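You operate a simulated robot arm through the tools that you are given. There is no shell and no other tool.

The job below is to be done with a simulated robot arm. You get a single attempt, and the scene is never put back.

JOB
Slide the coupler carrier in, latch it, then wipe its track clean with the teal cloth.
Fine: use the small cloth by the seal button and put it back; leave the carrier latched. What is to be rubbed or washed off counts as gone when no trace of it is left.

Only the result counts: the job must be done as asked and must still hold three seconds after the hand-in. Knocking over, shifting, dropping, spilling or breaking anything else fails it. A push-on lid holds only when it is set on centred and level and pressed home; a screw cap is set on level and turned clockwise until tight. Flat cloth is picked up by pressing the open fingertips on it (5 to 10 N) and closing them slowly along it; thin cloth reads only 2 to 8 mm in the jaws.

ROBOT AND FRAMES
A 7-joint arm with a two-finger gripper, fixed in place. Base frame: the origin is at the foot of the arm, x ahead of it, y to its left, z up; the work surface is at about z = 0.868. Readings come in m, rad, newtons and seconds.
With the tool pointing down near the work surface it reaches from about 0.34 to 0.72 m from the base axis. Its first joint turns from -1.152 to 1.152 rad. Payload 2.45 kg.
The TCP is the grasp point between the finger pads, 0.026 m short of the fingertips. In the tool frame z runs along the fingers and y along their closing line. Largest opening 0.096 m; the body of the gripper starts 0.069 m behind the TCP.
Orientation is that of the tool frame in the base frame, as a unit quaternion [w, x, y, z]. With the fingers straight down and closing along the base's y, the tool's x points along the base's -x, its y along +y and its z along -z.

CONTROLS
- The arm moves only by the tool nudge_tool. Its argument "plan" is one flat list of numbers, 7 for each row, row after row: the turn, a rotation vector about the tool's x, y, z in rad, then the shift along the tool's x, y, z in m, then the gripper command, from -1 (shut) to 1 (fully open), values between in proportion. In form: [ax, ay, az, tx, ty, tz, hand, ax, ay, az, tx, ty, tz, hand, ...]. A call has 1 to 20 rows; each row is the pose to reach, as a shift and turn from the pose commanded when the call began, along the tool's axes at that moment. A row lasts 0.2 s, in which the tool goes at most 0.05 m and 0.15 rad; a call with a longer step from one row to the next is refused whole, and so is a gripper value outside its range. Where a pose cannot be reached the arm comes as near as it can. A force on the tool above 40 N (or 10 N above the force at the start of the call, whichever is more), or a blocked arm, ends the call early, and 0.2 s more pass. The fingers move at their own pace and stop on an object; they squeeze with about 25 N. The grip force told is the motor's: it shows also when the fingers shut on nothing. Time passes only in rows, and 0.2 s behind the last, so rows that repeat a pose let the fingers close. The reply holds the time, the measured pose of the TCP, the force on the tool along the base axes, the opening and the grip force, in the units named above and with some noise, with the torque about the TCP (base axes, N m) and any sound that the robot's microphone picked up.
- Cameras (640 x 400 px; columns grow to the right, rows downward): "scene" is fixed at [0.1676, -0.3915, 1.4306]; the picture's right is [0.76, -0.65, 0.00], its down [-0.33, -0.38, -0.87] and it looks along [0.57, 0.66, -0.50] (base axes); focal length 338 px, centre (320, 200). "wrist" rides on the gripper at [0.082, 0.003, -0.098] in the tool frame; the picture's right is [-0.04, 1.00, 0.00], its down [-0.73, -0.03, -0.68] and it looks along [-0.68, -0.03, 0.73] (tool axes); focal length 256 px, centre (320, 200). There is no depth. A picture from a camera that has moved, and an enlarged one, comes with that camera's place and axes in the base frame and with its lens.
- camera(camera): a new picture of that camera. The clock stands still meanwhile.
- zoom(camera, box): a new picture of the part [left, top, right, bottom] of that camera's present view, enlarged. The clock stands still meanwhile.
- hand_in(): hands the job in; it is judged then, once.

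Nothing tells you positions but the pictures and the camera data. Unless the task says otherwise, let go and move clear before handing in.

The tools are called after "Emit:" as name(argument=value, ...) on one line, values as JSON. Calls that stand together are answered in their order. nudge_tool: Moves the arm, as the interface text tells. Its arguments: {"type":"object","properties":{"plan":{"type":"array","items":{"type":"number"}}},"required":["plan"]} The other tools are called the same way: camera (camera) takes a picture; zoom (camera, box) takes an enlarged picture of a part of a camera's view; hand_in () hands the job in.

At the start:

```text
clock: 0.0
ee_pos: [0.4897, -0.0365, 1.1968]
tool_rot: [0.001, 0.0, 1.0, -0.001]
contact_force: [0.6, 0.1, 0.9]
wrist_torque: [-0.04, -0.01, 0.02]
width: 0.0962
grasp_force: 0.0
```

scene: 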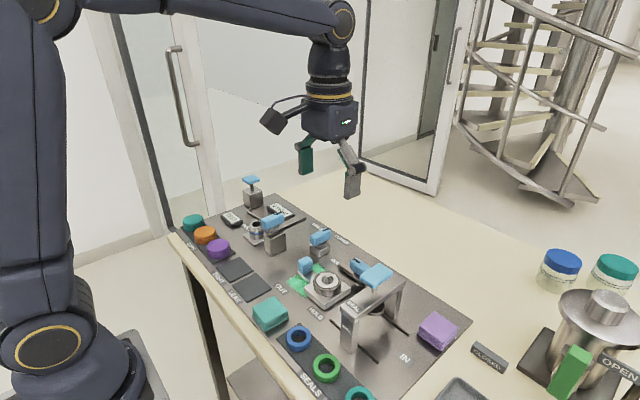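
wrist: 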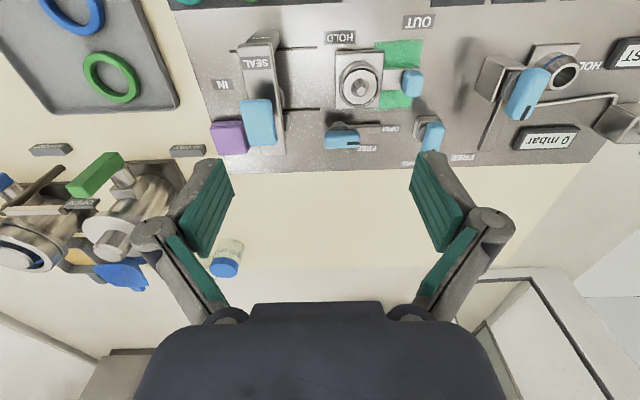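

I see a panel with a carrier, handles, knobs, cloths and seals. I'll take closer pictures before moving.

Emit:
zoom(camera="scene", box=[160, 170, 480, 400])

Emit:
zoom(camera="scene", box=[240, 220, 400, 320])

Emit:
zoom(camera="wrist", box=[180, 0, 480, 180])

Emit:
zoom(camera="scene", box=[320, 240, 640, 400])

```text
1.74 times, centred on (320, 285) of scene
camera zoom: at [0.1676, -0.3915, 1.4306], right [0.76, -0.65, 0.0], down [-0.33, -0.38, -0.87], along [0.57, 0.66, -0.5], focal length 588 px, centre (320, 52)
```

zoom: 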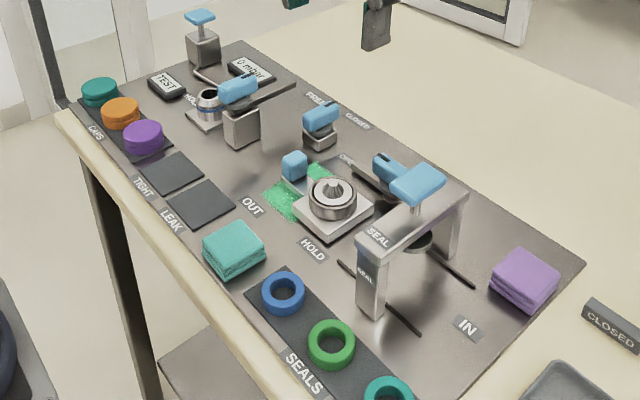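

```text
4.00 times, centred on (320, 270) of scene
camera zoom: at [0.1676, -0.3915, 1.4306], right [0.76, -0.65, 0.0], down [-0.33, -0.38, -0.87], along [0.57, 0.66, -0.5], focal length 1352 px, centre (320, -80)
```

zoom: 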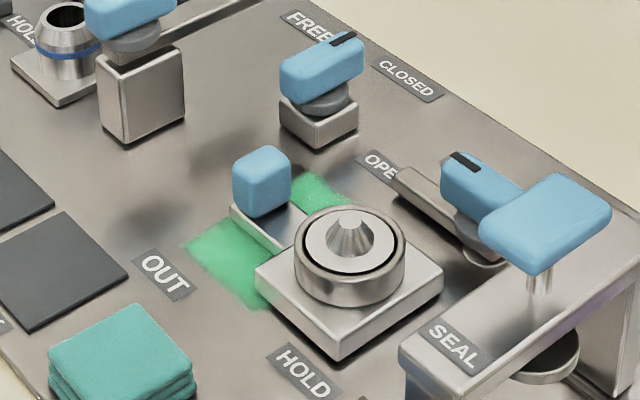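

```text
2.13 times, centred on (330, 90) of wrist
camera zoom: at [0.4083, -0.0341, 1.294], right [0.04, 1.0, 0.0], down [0.73, -0.03, 0.68], along [0.68, -0.03, -0.73], focal length 546 px, centre (299, 435)
```

zoom: 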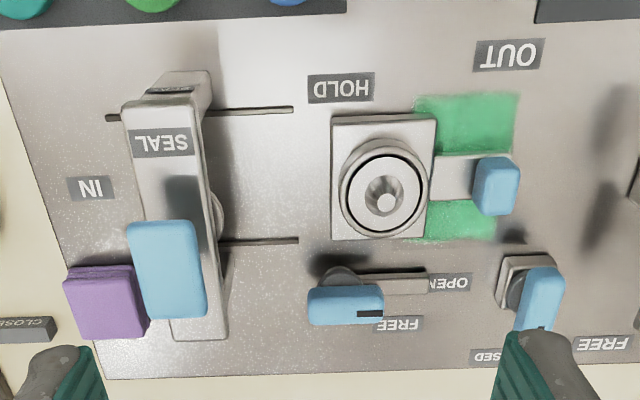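

```text
2.00 times, centred on (480, 320) of scene
camera zoom: at [0.1676, -0.3915, 1.4306], right [0.76, -0.65, 0.0], down [-0.33, -0.38, -0.87], along [0.57, 0.66, -0.5], focal length 676 px, centre (0, -40)
```

zoom: 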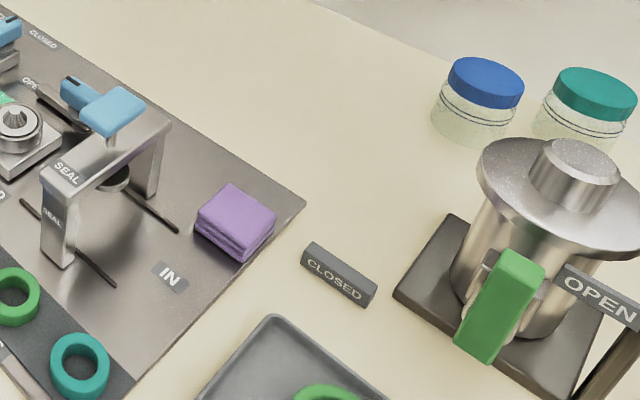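

The panel has a coupler carrier at HOLD with a blue pull knob, a SEAL gantry with a blue button, rotary knobs, a teal cloth near OUT and a purple cloth near IN. I'll tilt the wrist camera down for a clearer look.

Emit:
nudge_tool(plan=[0, 0.13, 0, 0.02, 0, 0, 1, 0, 0.26, 0, 0.04, 0, 0, 1, 0, 0.4, 0, 0.06, 0, 0, 1, 0, 0.4, 0, 0.06, 0, 0, 1])

Emit:
camera(camera="wrist")

```text
clock: 1.0
ee_pos: [0.4298, -0.0358, 1.1959]
tool_rot: [-0.199, 0.0, 0.98, 0.0]
contact_force: [-0.1, 0.0, -0.3]
wrist_torque: [0.0, 0.02, 0.03]
width: 0.0962
grasp_force: 0.1
```

```text
taken
camera wrist: at [0.3931, -0.0342, 1.3176], right [0.04, 1.0, -0.02], down [0.94, -0.03, 0.34], along [0.34, -0.03, -0.94], focal length 256 px, centre (320, 200)
```

wrist: 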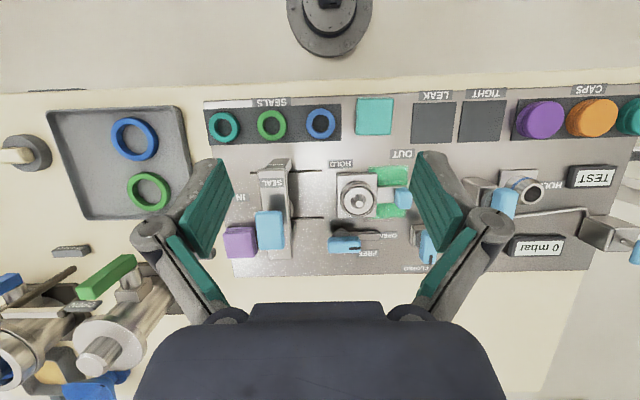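

Emit:
zoom(camera="wrist", box=[200, 80, 440, 280])

Emit:
zoom(camera="wrist", box=[400, 80, 640, 280])

Emit:
zoom(camera="wrist", box=[0, 90, 260, 400])

Emit:
zoom(camera="wrist", box=[310, 150, 450, 270])

```text
2.00 times, centred on (320, 180) of wrist
camera zoom: at [0.3931, -0.0342, 1.3176], right [0.04, 1.0, -0.02], down [0.94, -0.03, 0.34], along [0.34, -0.03, -0.94], focal length 512 px, centre (320, 240)
```

zoom: 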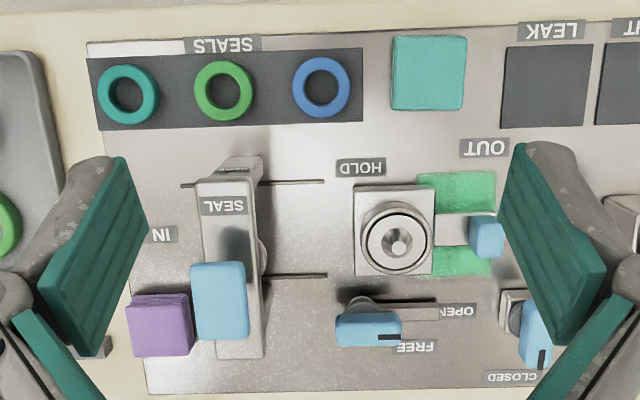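

```text
2.00 times, centred on (520, 180) of wrist
camera zoom: at [0.3931, -0.0342, 1.3176], right [0.04, 1.0, -0.02], down [0.94, -0.03, 0.34], along [0.34, -0.03, -0.94], focal length 512 px, centre (-80, 240)
```

zoom: 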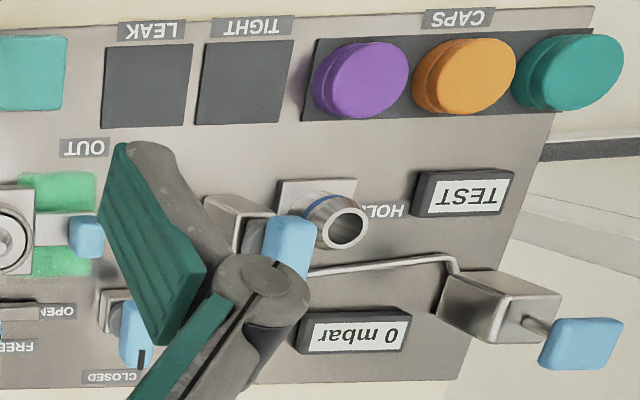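

```text
1.29 times, centred on (130, 245) of wrist
camera zoom: at [0.3931, -0.0342, 1.3176], right [0.04, 1.0, -0.02], down [0.94, -0.03, 0.34], along [0.34, -0.03, -0.94], focal length 330 px, centre (565, 142)
```

zoom: 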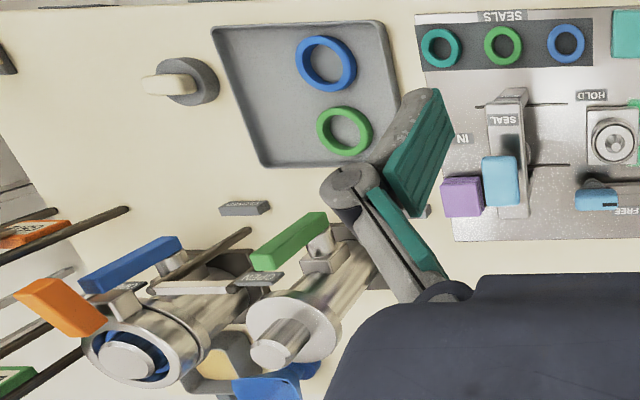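

```text
3.33 times, centred on (380, 210) of wrist
camera zoom: at [0.3931, -0.0342, 1.3176], right [0.04, 1.0, -0.02], down [0.94, -0.03, 0.34], along [0.34, -0.03, -0.94], focal length 853 px, centre (120, 167)
```

zoom: 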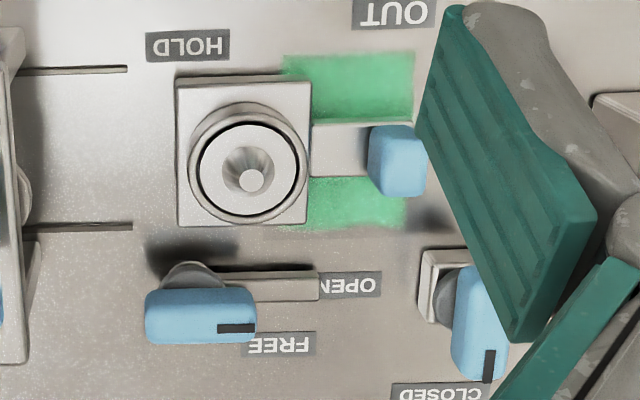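

The purple cloth is next to the SEAL button, while the teal one is beside the seal rack. I'll look around for any other cloth before deciding.

Emit:
nudge_tool(plan=[0, 0, 0, 0, -0.05, 0, 1, 0, 0, 0, 0, -0.1, 0, 1, 0, 0, 0, 0, -0.15, 0, 1, 0, 0, 0, 0, -0.2, 0, 1, 0, 0, 0, 0, -0.2, 0, 1])

Emit:
camera(camera="wrist")

Emit:
camera(camera="scene")

```text
clock: 2.2
ee_pos: [0.4306, -0.2378, 1.196]
tool_rot: [-0.198, 0.0, 0.98, 0.001]
contact_force: [0.1, -0.8, -0.4]
wrist_torque: [0.0, -0.01, -0.01]
width: 0.0959
grasp_force: 0.1
```

```text
taken
camera wrist: at [0.3924, -0.2365, 1.3177], right [0.04, 1.0, -0.02], down [0.94, -0.03, 0.34], along [0.34, -0.03, -0.94], focal length 256 px, centre (320, 200)
```

wrist: 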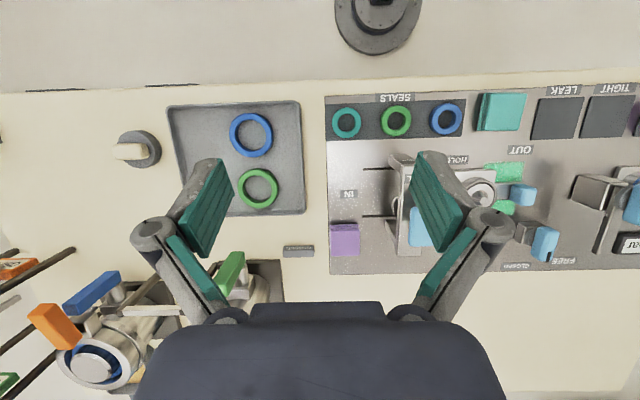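

```text
taken
```

scene: 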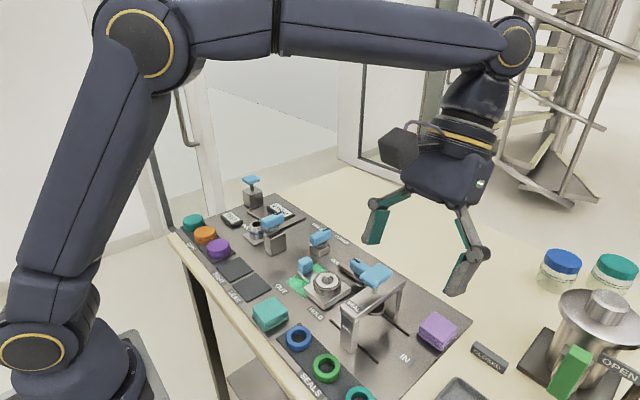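

I see no third cloth yet; the area beyond the cylinders on the right is still hidden. I'll look there.

Emit:
nudge_tool(plan=[0, -0.14, 0, 0, -0.05, 0, 1, 0, -0.28, 0, 0, -0.1, 0, 1, 0, -0.4, 0, 0, -0.12, 0, 1, 0, -0.4, 0, 0, -0.12, 0, 1])

Emit:
camera(camera="wrist")

```text
clock: 3.2
ee_pos: [0.4289, -0.3548, 1.196]
tool_rot: [0.0, 0.0, 1.0, 0.0]
contact_force: [0.3, 0.1, -0.4]
wrist_torque: [0.02, -0.02, 0.03]
width: 0.0959
grasp_force: 0.0
```

```text
taken
camera wrist: at [0.3471, -0.3535, 1.2937], right [0.04, 1.0, 0.0], down [0.73, -0.03, 0.68], along [0.68, -0.03, -0.73], focal length 256 px, centre (320, 200)
```

wrist: 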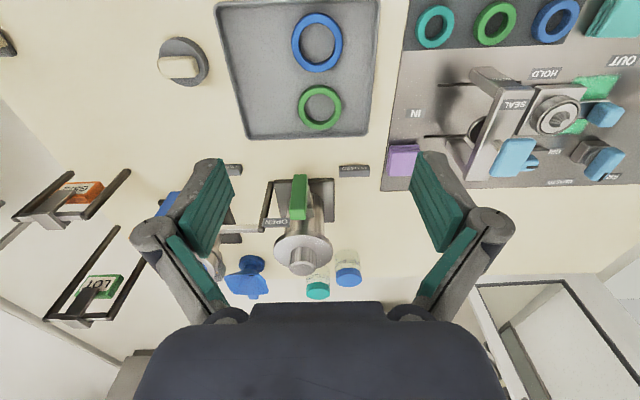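

Only two cloths are in sight: the teal one (about 0.41, 0.04) and the purple one (about 0.62, -0.20). I'll move closer for detailed views of both, the gantry and the latch.

Emit:
nudge_tool(plan=[0, 0.1, 0, 0.0, 0.05, 0, 1, 0, 0.2, 0, 0.0, 0.1, 0.02, 1, 0, 0.3, 0, 0.0, 0.15, 0.04, 1, 0, 0.4, 0, -0.01, 0.2, 0.06, 1, 0, 0.4, 0, -0.01, 0.22, 0.06, 1])

Emit:
camera(camera="wrist")

Emit:
zoom(camera="wrist", box=[160, 100, 480, 300])

Emit:
zoom(camera="scene", box=[230, 280, 310, 340])

Emit:
zoom(camera="scene", box=[400, 300, 480, 360])

```text
refused: row 2 steps farther than a row can; nothing moved
```

```text
taken
camera wrist: at [0.3471, -0.3535, 1.2937], right [0.04, 1.0, 0.0], down [0.73, -0.03, 0.68], along [0.68, -0.03, -0.73], focal length 256 px, centre (320, 200)
```

wrist: 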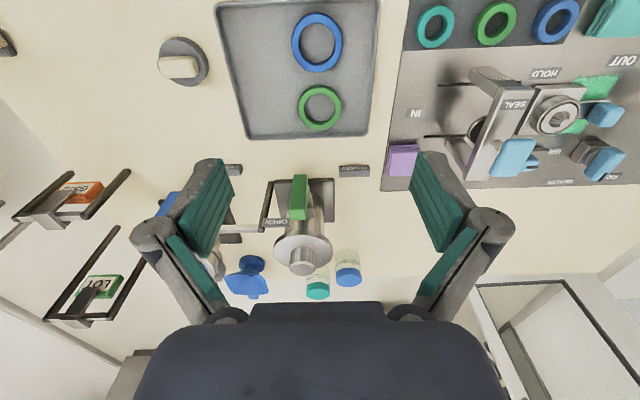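

```text
2.00 times, centred on (320, 200) of wrist
camera zoom: at [0.3471, -0.3535, 1.2937], right [0.04, 1.0, 0.0], down [0.73, -0.03, 0.68], along [0.68, -0.03, -0.73], focal length 512 px, centre (320, 200)
```

zoom: 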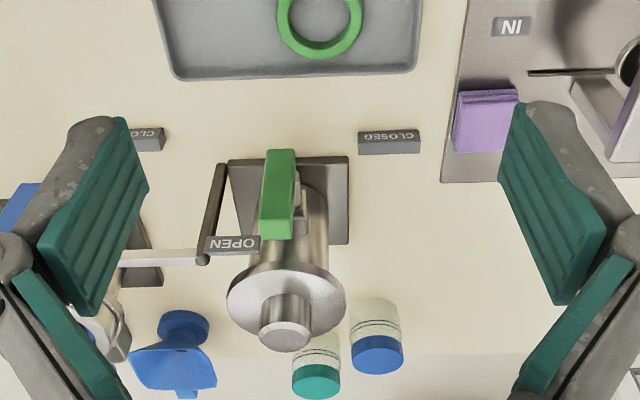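

```text
6.67 times, centred on (270, 310) of scene
camera zoom: at [0.1676, -0.3916, 1.4306], right [0.76, -0.65, 0.0], down [-0.33, -0.38, -0.87], along [0.57, 0.66, -0.5], focal length 2253 px, centre (653, -533)
```

zoom: 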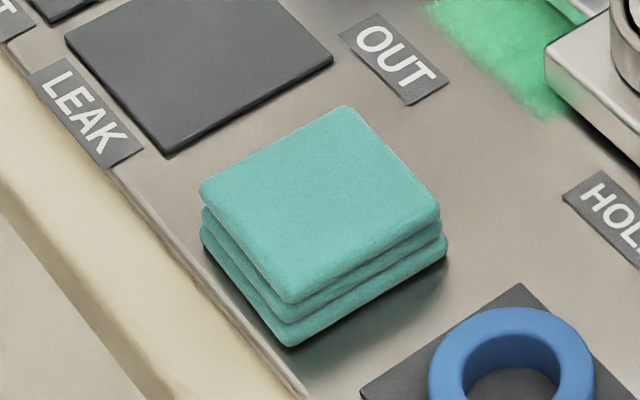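

```text
6.67 times, centred on (440, 330) of scene
camera zoom: at [0.1676, -0.3916, 1.4306], right [0.76, -0.65, 0.0], down [-0.33, -0.38, -0.87], along [0.57, 0.66, -0.5], focal length 2253 px, centre (-480, -667)
```

zoom: 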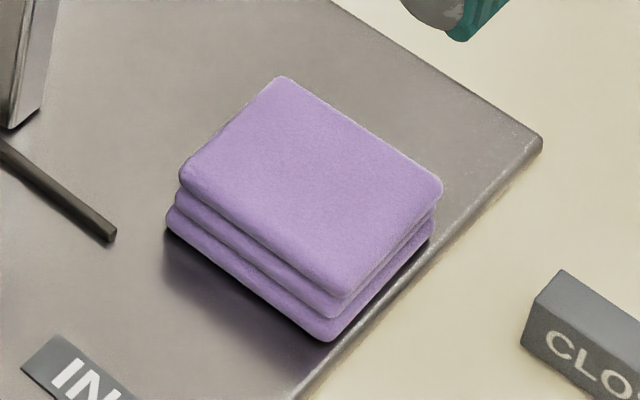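

Both cloths are the same size and differ only in colour and place; the teal one uniquely matches the colour named in the job. Next I'll study the latch and the labels in close-up.

Emit:
zoom(camera="scene", box=[300, 220, 400, 290])

Emit:
zoom(camera="scene", box=[280, 250, 360, 310])

Emit:
nudge_tool(plan=[0, 0.1, 0, 0.0, 0.045, 0, 1, 0, 0.2, 0, 0.0, 0.09, 0.0, 1, 0, 0.3, 0, 0.0, 0.135, 0.0, 1, 0, 0.4, 0, 0, 0.18, 0.0, 1, 0, 0.4, 0, 0, 0.225, 0.02, 1, 0, 0.4, 0, 0, 0.27, 0.04, 1, 0, 0.4, 0, 0, 0.27, 0.04, 1])

Emit:
camera(camera="wrist")

```text
5.71 times, centred on (350, 255) of scene
camera zoom: at [0.1676, -0.3916, 1.4306], right [0.76, -0.65, 0.0], down [-0.33, -0.38, -0.87], along [0.57, 0.66, -0.5], focal length 1931 px, centre (149, -114)
```

zoom: 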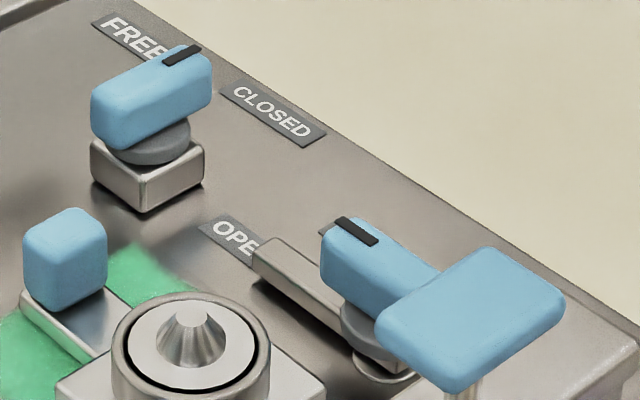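

```text
6.67 times, centred on (320, 280) of scene
camera zoom: at [0.1676, -0.3916, 1.4306], right [0.76, -0.65, 0.0], down [-0.33, -0.38, -0.87], along [0.57, 0.66, -0.5], focal length 2253 px, centre (320, -333)
```

zoom: 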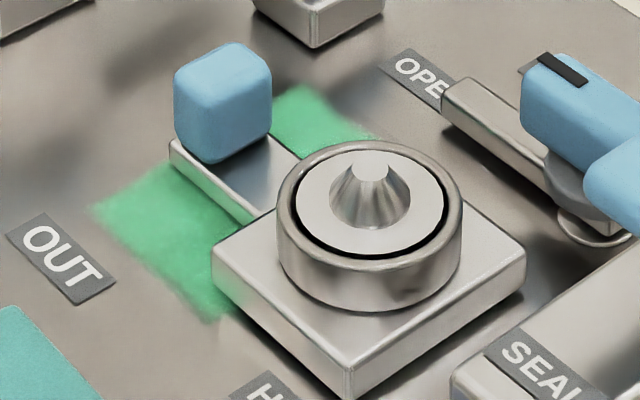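

```text
clock: 4.8
ee_pos: [0.433, -0.0854, 1.1549]
tool_rot: [-0.198, 0.001, 0.98, 0.0]
contact_force: [-0.1, -0.3, 0.7]
wrist_torque: [0.04, -0.02, -0.05]
width: 0.0961
grasp_force: 0.0
```

```text
taken
camera wrist: at [0.3944, -0.0833, 1.2767], right [0.04, 1.0, -0.02], down [0.94, -0.03, 0.34], along [0.34, -0.03, -0.94], focal length 256 px, centre (320, 200)
```

wrist: 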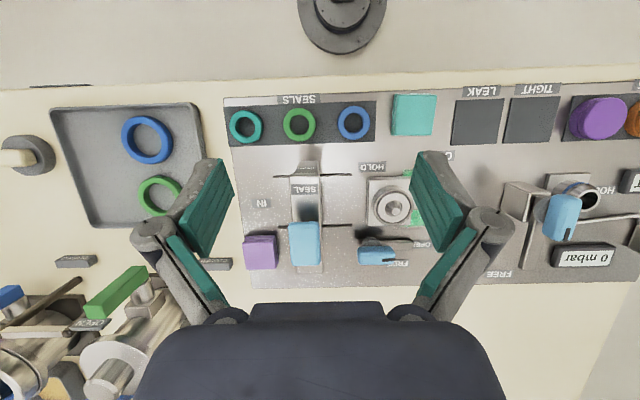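

Emit:
zoom(camera="wrist", box=[340, 150, 440, 280])

Emit:
zoom(camera="wrist", box=[440, 180, 640, 300])

Emit:
zoom(camera="wrist", box=[220, 140, 360, 290])

```text
3.08 times, centred on (390, 215) of wrist
camera zoom: at [0.3944, -0.0833, 1.2767], right [0.04, 1.0, -0.02], down [0.94, -0.03, 0.34], along [0.34, -0.03, -0.94], focal length 788 px, centre (105, 154)
```

zoom: 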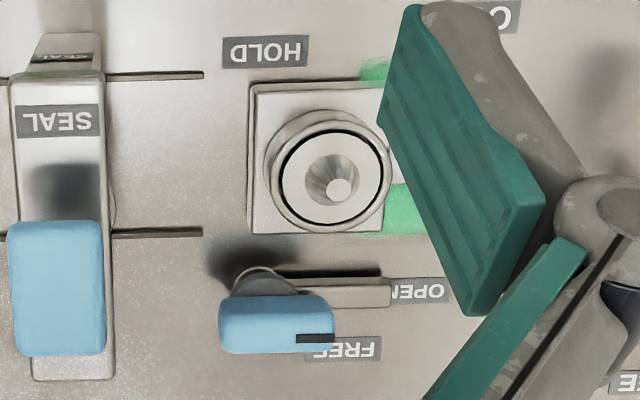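

```text
3.20 times, centred on (540, 240) of wrist
camera zoom: at [0.3944, -0.0833, 1.2767], right [0.04, 1.0, -0.02], down [0.94, -0.03, 0.34], along [0.34, -0.03, -0.94], focal length 819 px, centre (-384, 72)
```

zoom: 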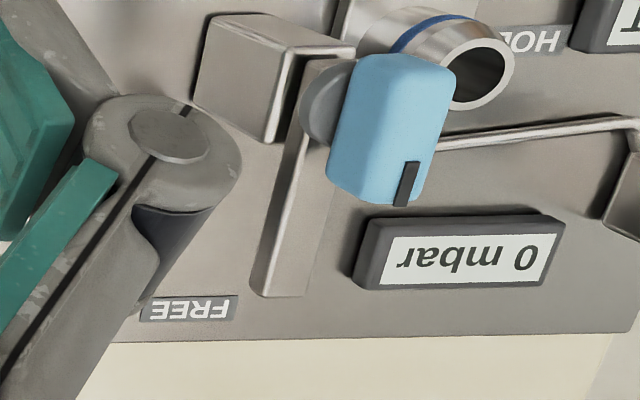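

```text
2.67 times, centred on (290, 215) of wrist
camera zoom: at [0.3944, -0.0833, 1.2767], right [0.04, 1.0, -0.02], down [0.94, -0.03, 0.34], along [0.34, -0.03, -0.94], focal length 683 px, centre (400, 160)
```

zoom: 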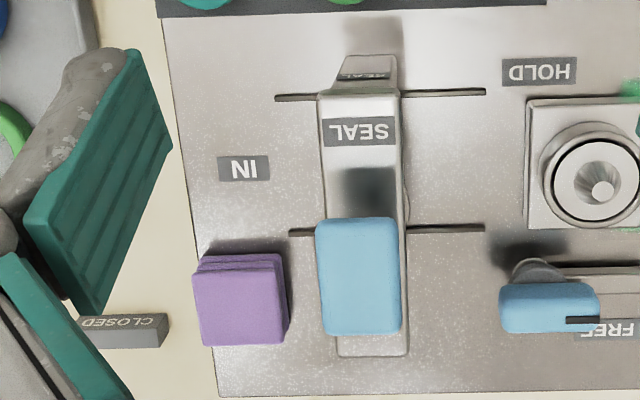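

The pointer lever at about (0.617, -0.01) swings between FREE (now) and HOLD, so it is the carrier's latch. The carrier's blue handle stands at about (0.537, 0.088). I'll level the tool, shut the fingers and go above the handle's +y side.

Emit:
nudge_tool(plan=[0, -0.14, 0, 0, 0, 0, -1, 0, -0.28, 0, 0, 0, 0, -1, 0, -0.4, 0, 0, 0, 0, -1, 0, -0.4, 0, 0, 0, 0, -1])

```text
clock: 5.8
ee_pos: [0.431, -0.087, 1.1557]
tool_rot: [0.001, 0.0, 1.0, 0.0]
contact_force: [-0.6, -0.2, 0.3]
wrist_torque: [-0.02, -0.02, -0.02]
width: 0.0
grasp_force: 2.0
```

The tool is level and shut. I'll move to above the +y side of the handle.

Emit:
nudge_tool(plan=[0, 0, 0, -0.018, 0.035, 0.0, -1, 0, 0, 0, -0.036, 0.07, 0.01, -1, 0, 0, 0, -0.054, 0.105, 0.03, -1, 0, 0, 0, -0.072, 0.14, 0.05, -1, 0, 0, 0, -0.09, 0.175, 0.07, -1, 0, 0, 0, -0.106, 0.209, 0.09, -1, 0, 0, 0, -0.106, 0.211, 0.106, -1, 0, 0, 0, -0.106, 0.211, 0.106, -1])

Emit:
camera(camera="wrist")

Emit:
zoom(camera="scene", box=[220, 160, 420, 320])

```text
clock: 7.6
ee_pos: [0.5357, 0.1253, 1.0509]
tool_rot: [0.001, 0.0, 1.0, 0.0]
contact_force: [-0.5, -0.2, -0.7]
wrist_torque: [0.02, -0.02, -0.02]
width: 0.0002
grasp_force: 24.6
```

```text
taken
camera wrist: at [0.4538, 0.1275, 1.1479], right [0.04, 1.0, 0.0], down [0.73, -0.03, 0.68], along [0.68, -0.03, -0.73], focal length 256 px, centre (320, 200)
```

wrist: 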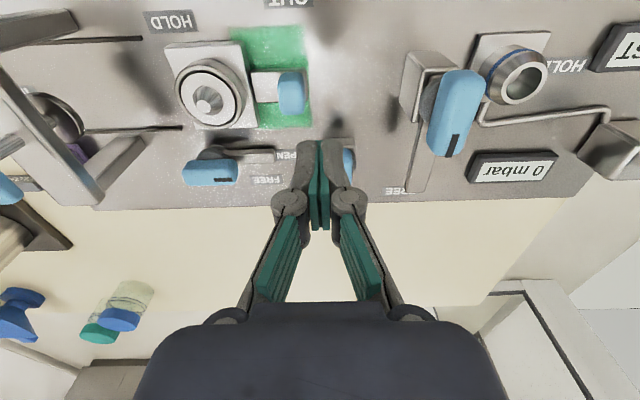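

```text
2.50 times, centred on (320, 240) of scene
camera zoom: at [0.1677, -0.3915, 1.4306], right [0.76, -0.65, 0.0], down [-0.33, -0.38, -0.87], along [0.57, 0.66, -0.5], focal length 845 px, centre (320, 100)
```

zoom: 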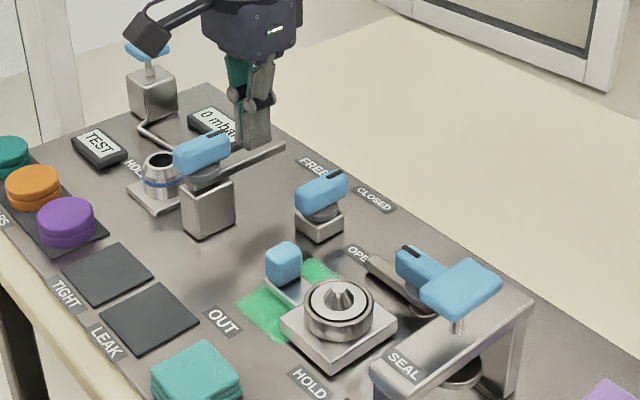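

The fingers are just beside the handle, at y = 0.125. I'll shift slightly further +y, descend to z = 0.918, then look.

Emit:
nudge_tool(plan=[0, 0, 0, -0.001, 0.007, 0.03, -1, 0, 0, 0, -0.001, 0.007, 0.06, -1, 0, 0, 0, -0.001, 0.007, 0.09, -1, 0, 0, 0, -0.001, 0.007, 0.115, -1, 0, 0, 0, -0.001, 0.007, 0.133, -1, 0, 0, 0, -0.001, 0.007, 0.133, -1])

Emit:
camera(camera="wrist")

Emit:
zoom(camera="scene", box=[220, 180, 420, 320])

```text
clock: 9.0
ee_pos: [0.5362, 0.1323, 0.9144]
tool_rot: [0.0, 0.0, 1.0, 0.0]
contact_force: [-0.3, 0.2, 0.1]
wrist_torque: [0.0, 0.0, 0.02]
width: 0.0
grasp_force: 24.5
```

```text
taken
camera wrist: at [0.4551, 0.1337, 1.0133], right [0.04, 1.0, 0.0], down [0.73, -0.03, 0.68], along [0.68, -0.03, -0.73], focal length 256 px, centre (320, 200)
```

wrist: 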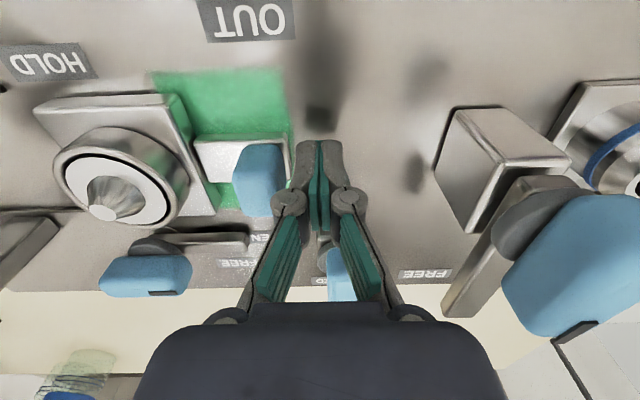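

```text
2.86 times, centred on (320, 250) of scene
camera zoom: at [0.1676, -0.3915, 1.4306], right [0.76, -0.65, 0.0], down [-0.33, -0.38, -0.87], along [0.57, 0.66, -0.5], focal length 966 px, centre (320, 57)
```

zoom: 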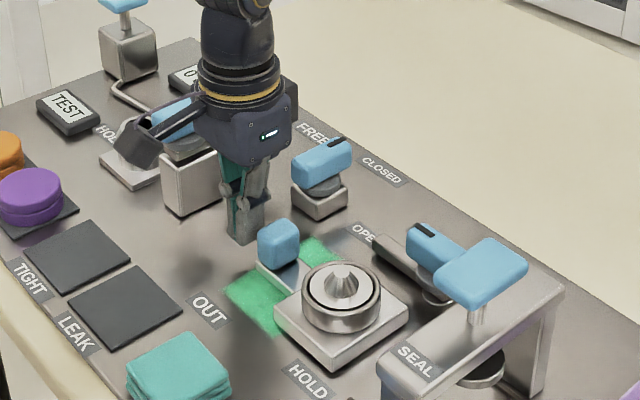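

The shut fingers stand just behind the handle (+y side). I'll push the carrier slowly toward IN.

Emit:
nudge_tool(plan=[0, 0, 0, 0, -0.01, 0, -1, 0, 0, 0, 0, -0.018, 0, -1, 0, 0, 0, 0, -0.026, 0, -1, 0, 0, 0, 0, -0.034, 0, -1, 0, 0, 0, 0, -0.042, 0, -1, 0, 0, 0, 0, -0.05, 0, -1, 0, 0, 0, 0, -0.05, 0, -1])

Emit:
camera(camera="wrist")

Emit:
zoom(camera="scene", box=[220, 180, 420, 320])

```text
clock: 10.6
ee_pos: [0.5377, 0.0814, 0.9163]
tool_rot: [0.0, 0.0, 1.0, 0.0]
contact_force: [0.4, -0.5, 0.4]
wrist_torque: [-0.01, 0.02, 0.05]
width: 0.0
grasp_force: 25.2
```

```text
taken
camera wrist: at [0.4553, 0.0833, 1.0152], right [0.04, 1.0, 0.0], down [0.73, -0.03, 0.68], along [0.68, -0.03, -0.73], focal length 256 px, centre (320, 200)
```

wrist: 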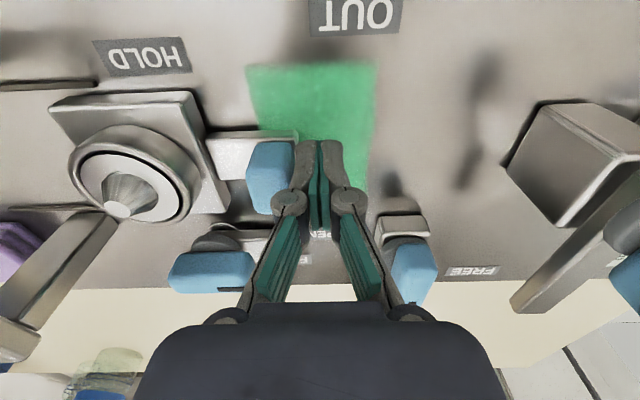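

```text
2.86 times, centred on (320, 250) of scene
camera zoom: at [0.1676, -0.3915, 1.4306], right [0.76, -0.65, 0.0], down [-0.33, -0.38, -0.87], along [0.57, 0.66, -0.5], focal length 966 px, centre (320, 57)
```

zoom: 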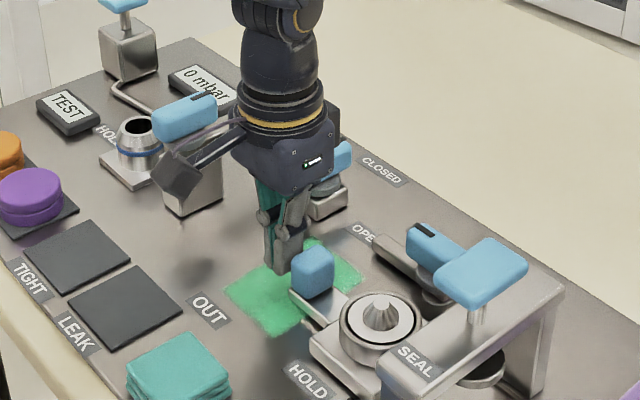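

The carrier slides freely, and the stain is now mostly uncovered. I'll keep pushing until it stops.

Emit:
nudge_tool(plan=[0, 0, 0, 0, -0.008, 0, -1, 0, 0, 0, 0, -0.016, 0, -1, 0, 0, 0, 0, -0.024, 0, -1, 0, 0, 0, 0, -0.032, 0, -1, 0, 0, 0, 0, -0.04, 0, -1, 0, 0, 0, 0, -0.048, 0, -1, 0, 0, 0, 0, -0.056, 0, -1, 0, 0, 0, 0, -0.064, 0, -1, 0, 0, 0, 0, -0.072, 0, -1, 0, 0, 0, 0, -0.078, 0, -1, 0, 0, 0, 0, -0.084, 0, -1, 0, 0, 0, 0, -0.084, 0, -1])

Emit:
camera(camera="wrist")

Emit:
zoom(camera="scene", box=[260, 200, 460, 340])

```text
clock: 13.2
ee_pos: [0.5392, -0.0035, 0.9175]
tool_rot: [0.0, 0.0, 1.0, 0.0]
contact_force: [-0.8, 0.4, 0.6]
wrist_torque: [-0.06, -0.01, 0.0]
width: 0.0001
grasp_force: 24.9
```

```text
taken
camera wrist: at [0.4558, -0.0004, 1.0144], right [0.04, 1.0, 0.0], down [0.73, -0.03, 0.68], along [0.68, -0.03, -0.73], focal length 256 px, centre (320, 200)
```

wrist: 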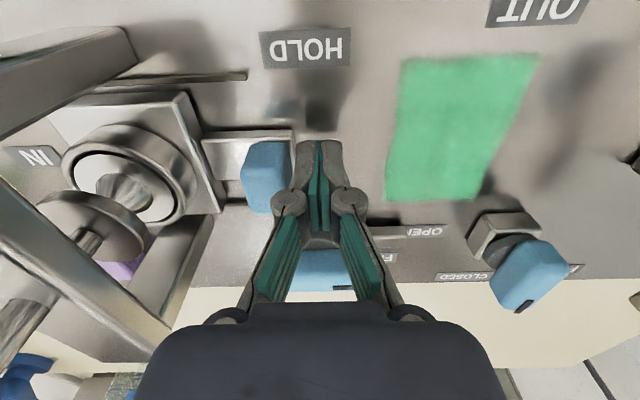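

```text
2.86 times, centred on (360, 270) of scene
camera zoom: at [0.1676, -0.3915, 1.4306], right [0.76, -0.65, 0.0], down [-0.33, -0.38, -0.87], along [0.57, 0.66, -0.5], focal length 966 px, centre (206, 0)
```

zoom: 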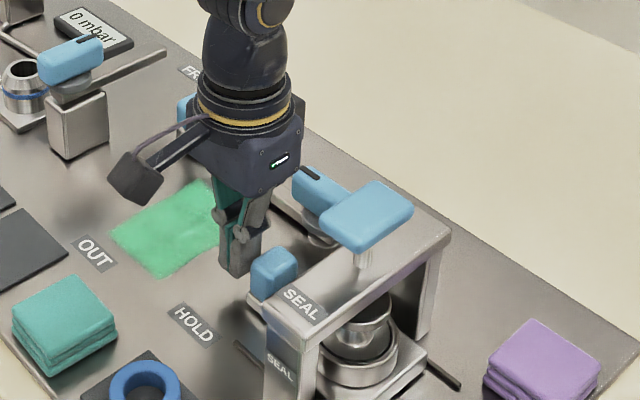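

The carrier is almost under the SEAL gantry with no stop felt yet. I'll keep pushing in small steps until the force rises.

Emit:
nudge_tool(plan=[0, 0, 0, 0, -0.004, 0, -1, 0, 0, 0, 0, -0.008, 0, -1, 0, 0, 0, 0, -0.012, 0, -1, 0, 0, 0, 0, -0.016, 0, -1, 0, 0, 0, 0, -0.016, 0, -1])

```text
clock: 14.1
ee_pos: [0.5363, -0.0055, 0.9179]
tool_rot: [-0.001, -0.005, 1.0, 0.006]
contact_force: [-1.3, 7.5, 1.0]
wrist_torque: [-0.04, 0.01, -0.01]
width: 0.0001
grasp_force: 25.0
stopped in row 4: the force on the tool passed its limit at 44 N (the readings are from after the stop); the commanded pose is now the measured one
```

The carrier hit its IN stop (force spike). I'll back off in +y, lift, and look.

Emit:
nudge_tool(plan=[0, 0, 0, 0, 0.005, 0, -1, 0, 0, 0, 0, 0.012, 0, -1, 0, 0, 0, 0, 0.02, -0.03, -1, 0, 0, 0, 0, 0.02, -0.07, -1, 0, 0, 0, 0, 0.02, -0.115, -1, 0, 0, 0, 0, 0.02, -0.155, -1, 0, 0, 0, 0, 0.02, -0.155, -1])

Emit:
camera(camera="wrist")

Emit:
zoom(camera="scene", box=[260, 200, 460, 340])

```text
clock: 15.7
ee_pos: [0.5391, 0.0126, 1.0723]
tool_rot: [-0.001, -0.005, 1.0, 0.005]
contact_force: [0.5, 0.0, -0.4]
wrist_torque: [0.01, -0.01, 0.03]
width: 0.0
grasp_force: 24.8
```

```text
taken
camera wrist: at [0.4577, 0.0133, 1.1705], right [0.03, 1.0, 0.01], down [0.73, -0.03, 0.68], along [0.68, -0.01, -0.74], focal length 256 px, centre (320, 200)
```

wrist: 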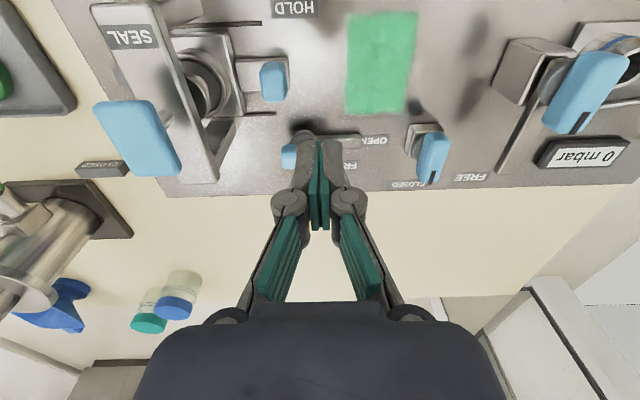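

```text
2.86 times, centred on (360, 270) of scene
camera zoom: at [0.1676, -0.3915, 1.4306], right [0.76, -0.65, 0.0], down [-0.33, -0.38, -0.87], along [0.57, 0.66, -0.5], focal length 966 px, centre (206, 0)
```

zoom: 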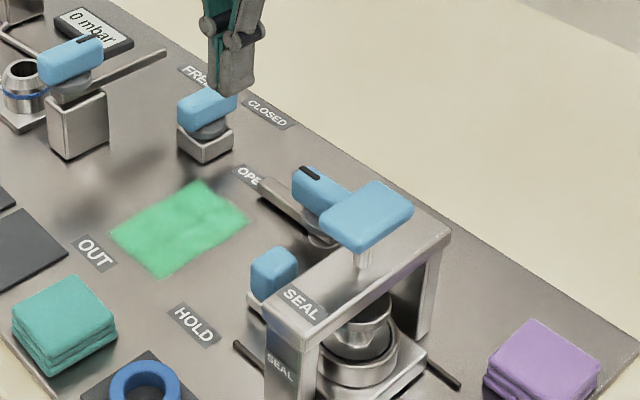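

The carrier sits at its IN stop, and the full green stain is exposed (about x 0.495–0.595, y 0.03–0.11). Next I'll go above the latch lever, straighten the tool and turn it 90° to grip the handle.

Emit:
nudge_tool(plan=[0.01, -0.002, 0.01, -0.04, -0.01, 0, 0.25, 0.01, -0.002, 0.01, -0.081, -0.02, -0.01, 0.25, 0.01, -0.002, 0.01, -0.081, -0.02, -0.01, 0.25])

Emit:
nudge_tool(plan=[0, 0, 0.14, 0, 0, 0, 0.25, 0, 0, 0.28, 0, 0, 0, 0.25, 0, 0, 0.42, 0, 0, 0, 0.25, 0, 0, 0.56, 0, 0, 0, 0.25, 0, 0, 0.7, 0, 0, 0, 0.25, 0, 0, 0.84, 0, 0, 0, 0.25, 0, 0, 0.98, 0, 0, 0, 0.25, 0, 0, 1.12, 0, 0, 0, 0.25, 0, 0, 1.26, 0, 0, 0, 0.25, 0, 0, 1.4, 0, 0, 0, 0.25, 0, 0, 1.5, 0, 0, 0, 0.25, 0, 0, 1.571, 0, 0, 0, 0.25, 0, 0, 1.571, 0, 0, 0, 0.25])

Emit:
camera(camera="wrist")

Emit:
camera(camera="scene")

```text
clock: 16.5
ee_pos: [0.6196, -0.0079, 1.0816]
tool_rot: [0.0, 0.0, 1.0, 0.0]
contact_force: [-0.2, -0.5, 0.4]
wrist_torque: [-0.01, 0.01, -0.01]
width: 0.06
grasp_force: 0.0
```

```text
clock: 19.3
ee_pos: [0.6197, -0.0072, 1.0818]
tool_rot: [-0.001, 0.707, 0.707, 0.001]
contact_force: [1.0, -0.3, 0.2]
wrist_torque: [0.03, 0.03, 0.02]
width: 0.06
grasp_force: 0.1
```

```text
taken
camera wrist: at [0.6222, 0.0732, 1.1794], right [1.0, -0.04, 0.0], down [-0.03, -0.73, 0.68], along [-0.03, -0.68, -0.73], focal length 256 px, centre (320, 200)
```

wrist: 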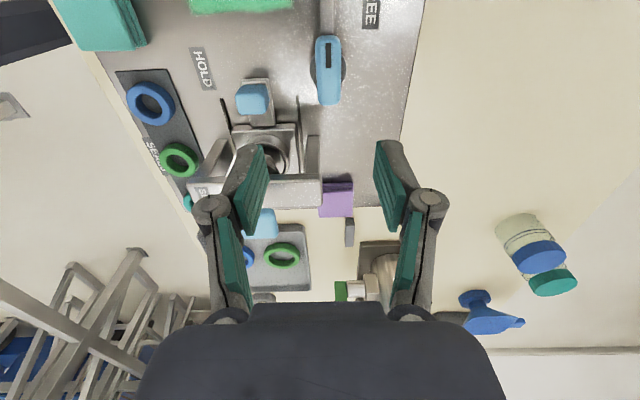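

```text
taken
```

scene: 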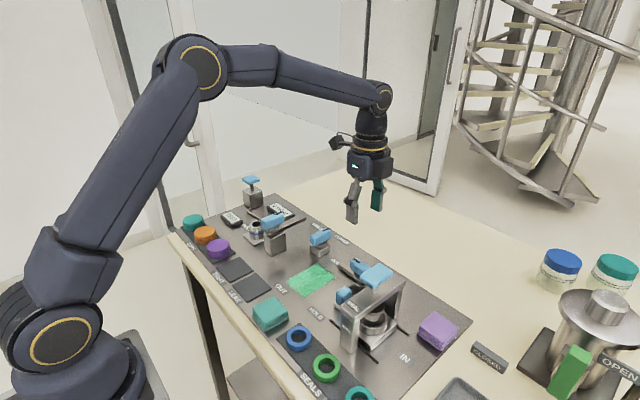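

Emit:
zoom(camera="wrist", box=[240, 20, 400, 120])

Emit:
zoom(camera="wrist", box=[160, 0, 420, 220])

```text
4.00 times, centred on (320, 70) of wrist
camera zoom: at [0.6222, 0.0732, 1.1794], right [1.0, -0.04, 0.0], down [-0.03, -0.73, 0.68], along [-0.03, -0.68, -0.73], focal length 1024 px, centre (320, 720)
```

zoom: 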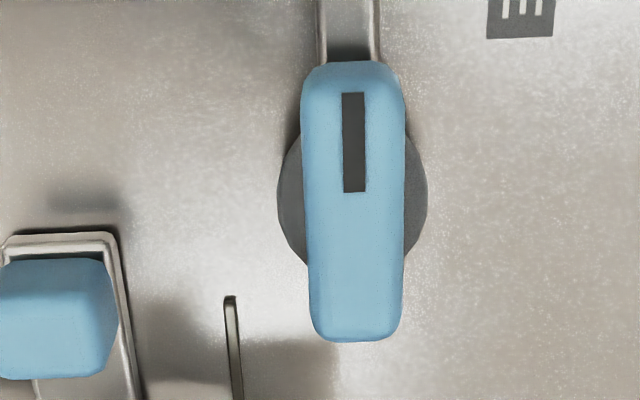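

```text
1.82 times, centred on (290, 110) of wrist
camera zoom: at [0.6222, 0.0732, 1.1794], right [1.0, -0.04, 0.0], down [-0.03, -0.73, 0.68], along [-0.03, -0.68, -0.73], focal length 465 px, centre (374, 364)
```

zoom: 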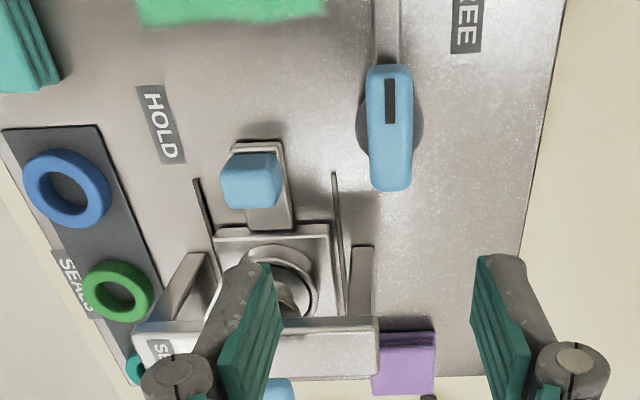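

From this view the latch pivot is at about (0.627, -0.008), with the handle along y and its top at z ≈ 0.92. I'll centre on it and descend with the fingers open on either side.

Emit:
nudge_tool(plan=[0, 0, 0, -0.001, 0.007, 0.03, 0.25, 0, 0, 0, -0.001, 0.007, 0.07, 0.25, 0, 0, 0, -0.001, 0.007, 0.105, 0.25, 0, 0, 0, -0.001, 0.007, 0.135, 0.25, 0, 0, 0, -0.001, 0.007, 0.152, 0.25, 0, 0, 0, -0.001, 0.007, 0.152, 0.25])

Emit:
camera(camera="wrist")

Emit:
zoom(camera="scene", box=[300, 200, 440, 300])

```text
clock: 20.7
ee_pos: [0.6272, -0.0081, 0.9291]
tool_rot: [-0.001, 0.708, 0.706, 0.0]
contact_force: [0.2, -0.4, -0.1]
wrist_torque: [-0.02, -0.01, 0.03]
width: 0.0598
grasp_force: 0.1
```

```text
taken
camera wrist: at [0.6303, 0.0715, 1.0274], right [1.0, -0.04, 0.0], down [-0.03, -0.73, 0.68], along [-0.03, -0.68, -0.73], focal length 256 px, centre (320, 200)
```

wrist: 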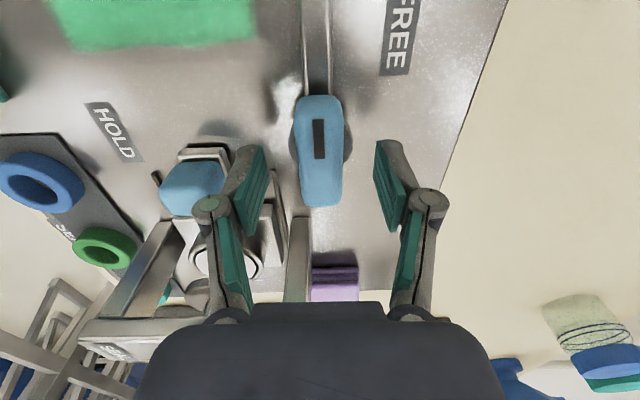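

```text
4.00 times, centred on (370, 250) of scene
camera zoom: at [0.1676, -0.3915, 1.4306], right [0.76, -0.65, 0.0], down [-0.33, -0.38, -0.87], along [0.57, 0.66, -0.5], focal length 1352 px, centre (120, 0)
```

zoom: 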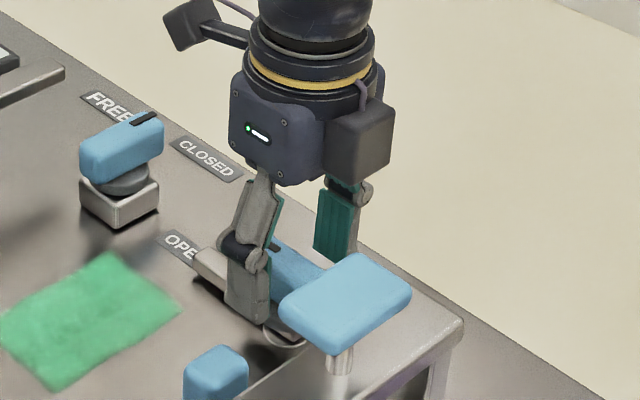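

The fingers straddle the latch handle, centred on the pivot. I'll close on it.

Emit:
nudge_tool(plan=[0, 0, 0, 0, 0, 0, -0.2, 0, 0, 0, 0, 0, 0, -0.6, 0, 0, 0, 0, 0, 0, -1, 0, 0, 0, 0, 0, 0, -1])

```text
clock: 21.7
ee_pos: [0.628, -0.0083, 0.9297]
tool_rot: [0.001, 0.708, 0.706, 0.001]
contact_force: [2.8, -0.3, -1.7]
wrist_torque: [-0.05, -0.09, -0.04]
width: 0.0237
grasp_force: 41.5
```

I have the handle, 23.7 mm wide. I'll turn it counter-clockwise (seen from above) toward HOLD, slowly.

Emit:
nudge_tool(plan=[0, 0, -0.08, 0, 0, 0, -1, 0, 0, -0.16, 0, 0, 0, -1, 0, 0, -0.24, 0, 0, 0, -1, 0, 0, -0.32, 0, 0, 0, -1, 0, 0, -0.4, 0, 0, 0, -1, 0, 0, -0.4, 0, 0, 0, -1])

Emit:
camera(camera="wrist")

Emit:
zoom(camera="scene", box=[300, 200, 440, 300])

```text
clock: 23.1
ee_pos: [0.6281, -0.0097, 0.9295]
tool_rot: [0.002, 0.552, 0.834, 0.002]
contact_force: [25.4, -2.0, -7.0]
wrist_torque: [0.85, -0.08, -0.03]
width: 0.0238
grasp_force: 44.7
```

```text
taken
camera wrist: at [0.5982, 0.0665, 1.0276], right [0.94, 0.35, 0.01], down [0.25, -0.69, 0.68], along [0.24, -0.64, -0.73], focal length 256 px, centre (320, 200)
```

wrist: 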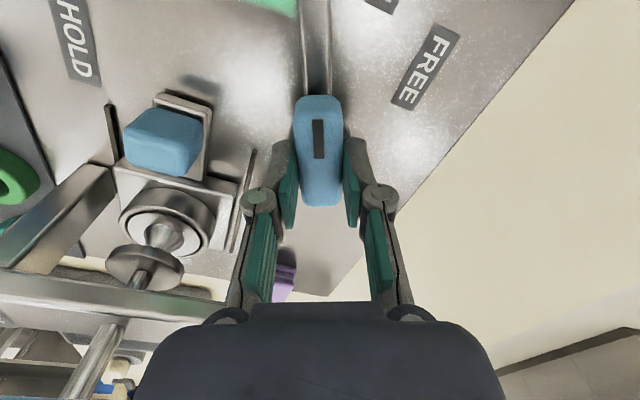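

```text
4.00 times, centred on (370, 250) of scene
camera zoom: at [0.1685, -0.3916, 1.4305], right [0.76, -0.65, 0.0], down [-0.33, -0.38, -0.87], along [0.57, 0.66, -0.5], focal length 1352 px, centre (120, 0)
```

zoom: 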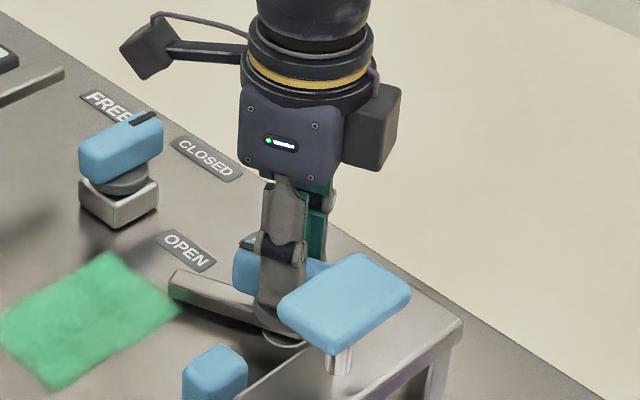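

The lever turns with the tool, and the latch bar swings toward the track. Side force is building, so I'll re-centre slightly toward the true pivot (+y) before turning on.

Emit:
nudge_tool(plan=[0, 0, 0, 0.0011, 0.0009, 0, -1, 0, 0, 0, 0.0022, 0.0018, 0, -1, 0, 0, -0.05, 0.0022, 0.0018, 0, -1, 0, 0, -0.1, 0.0022, 0.0018, 0, -1, 0, 0, -0.1, 0.0022, 0.0018, 0, -1])

```text
clock: 24.3
ee_pos: [0.6286, -0.0091, 0.93]
tool_rot: [0.003, 0.51, 0.86, 0.0]
contact_force: [17.3, -20.4, 0.0]
wrist_torque: [-0.93, -0.5, 0.0]
width: 0.0237
grasp_force: 45.3
```

Most of the remaining force is friction along the handle. I'll release and re-grip to unload it.

Emit:
nudge_tool(plan=[0, 0, 0, 0, 0, 0, -0.25, 0, 0, 0, 0, 0, 0, -0.25, 0, 0, 0, 0, 0, 0, -0.25])

Emit:
camera(camera="wrist")

```text
clock: 25.1
ee_pos: [0.6268, -0.0042, 0.9294]
tool_rot: [-0.001, 0.511, 0.86, 0.001]
contact_force: [0.2, -0.6, 0.2]
wrist_torque: [0.0, 0.0, 0.02]
width: 0.0362
grasp_force: 0.0
```

```text
taken
camera wrist: at [0.5901, 0.0668, 1.0277], right [0.9, 0.44, 0.0], down [0.33, -0.66, 0.68], along [0.3, -0.61, -0.73], focal length 256 px, centre (320, 200)
```

wrist: 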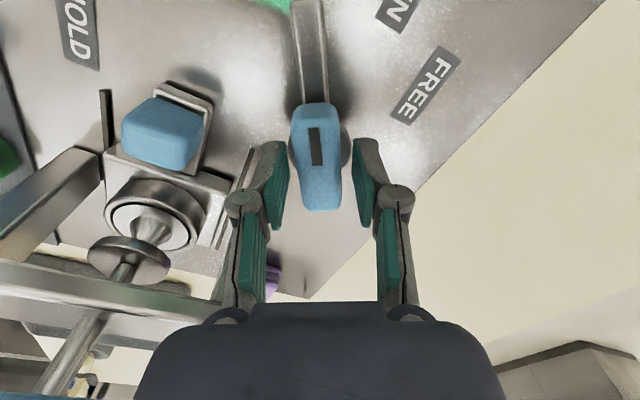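

Emit:
nudge_tool(plan=[0, 0, 0, 0, 0, 0, -0.5, 0, 0, 0, 0, 0, 0, -1, 0, 0, 0, 0, 0, 0, -1])

```text
clock: 25.9
ee_pos: [0.626, -0.0065, 0.9288]
tool_rot: [-0.002, 0.511, 0.86, 0.001]
contact_force: [-4.6, 0.6, 1.2]
wrist_torque: [0.16, 0.2, -0.03]
width: 0.0239
grasp_force: 44.4
```

Re-gripped with little side load. I'll keep turning.

Emit:
nudge_tool(plan=[0, 0, -0.08, 0, 0, 0, -1, 0, 0, -0.16, 0, 0, 0, -1, 0, 0, -0.24, 0, 0, 0, -1, 0, 0, -0.32, 0, 0, 0, -1, 0, 0, -0.4, 0, 0, 0, -1, 0, 0, -0.4, 0, 0, 0, -1])

```text
clock: 27.3
ee_pos: [0.6265, -0.0071, 0.929]
tool_rot: [-0.001, 0.33, 0.944, 0.001]
contact_force: [-18.9, -1.7, 3.7]
wrist_torque: [-0.28, 0.07, -0.04]
width: 0.0235
grasp_force: 44.8
```

Emit:
nudge_tool(plan=[0, 0, 0, 0.0008, -0.0006, 0, -1, 0, 0, -0.08, 0.0008, -0.0006, 0, -1, 0, 0, -0.16, 0.0008, -0.0006, 0, -1, 0, 0, -0.24, 0.0008, -0.0006, 0, -1, 0, 0, -0.32, 0.0008, -0.0006, 0, -1, 0, 0, -0.32, 0.0008, -0.0006, 0, -1])

Emit:
camera(camera="wrist")

Emit:
zoom(camera="scene", box=[280, 200, 440, 300])

```text
clock: 28.7
ee_pos: [0.6252, -0.007, 0.93]
tool_rot: [0.0, 0.174, 0.985, -0.001]
contact_force: [-7.4, -10.8, 5.3]
wrist_torque: [0.17, 1.34, -0.04]
width: 0.0237
grasp_force: 45.3
```

```text
taken
camera wrist: at [0.5492, 0.0232, 1.0275], right [0.38, 0.92, 0.0], down [0.68, -0.28, 0.68], along [0.63, -0.26, -0.73], focal length 256 px, centre (320, 200)
```

wrist: 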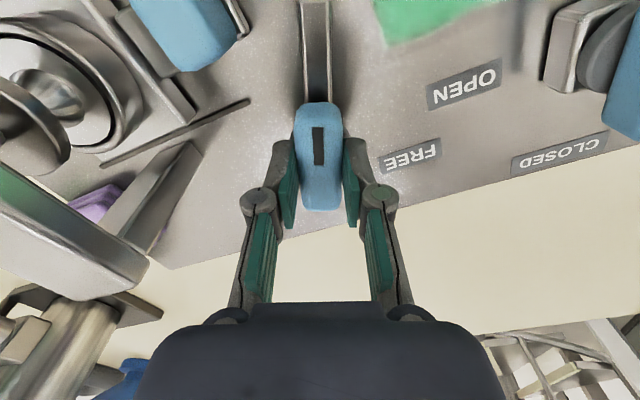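

```text
4.00 times, centred on (360, 250) of scene
camera zoom: at [0.1674, -0.3918, 1.4306], right [0.76, -0.65, 0.0], down [-0.33, -0.38, -0.87], along [0.57, 0.66, -0.5], focal length 1352 px, centre (160, 0)
```

zoom: 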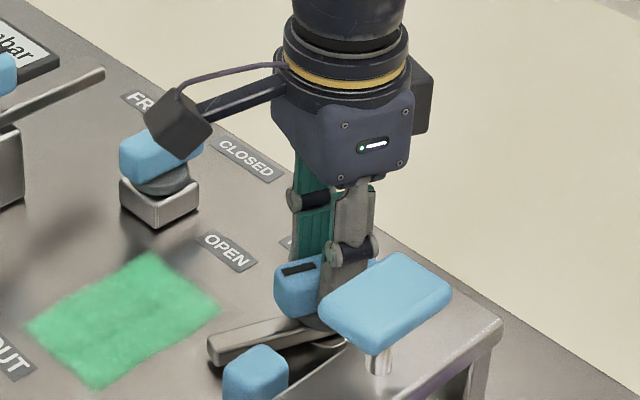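

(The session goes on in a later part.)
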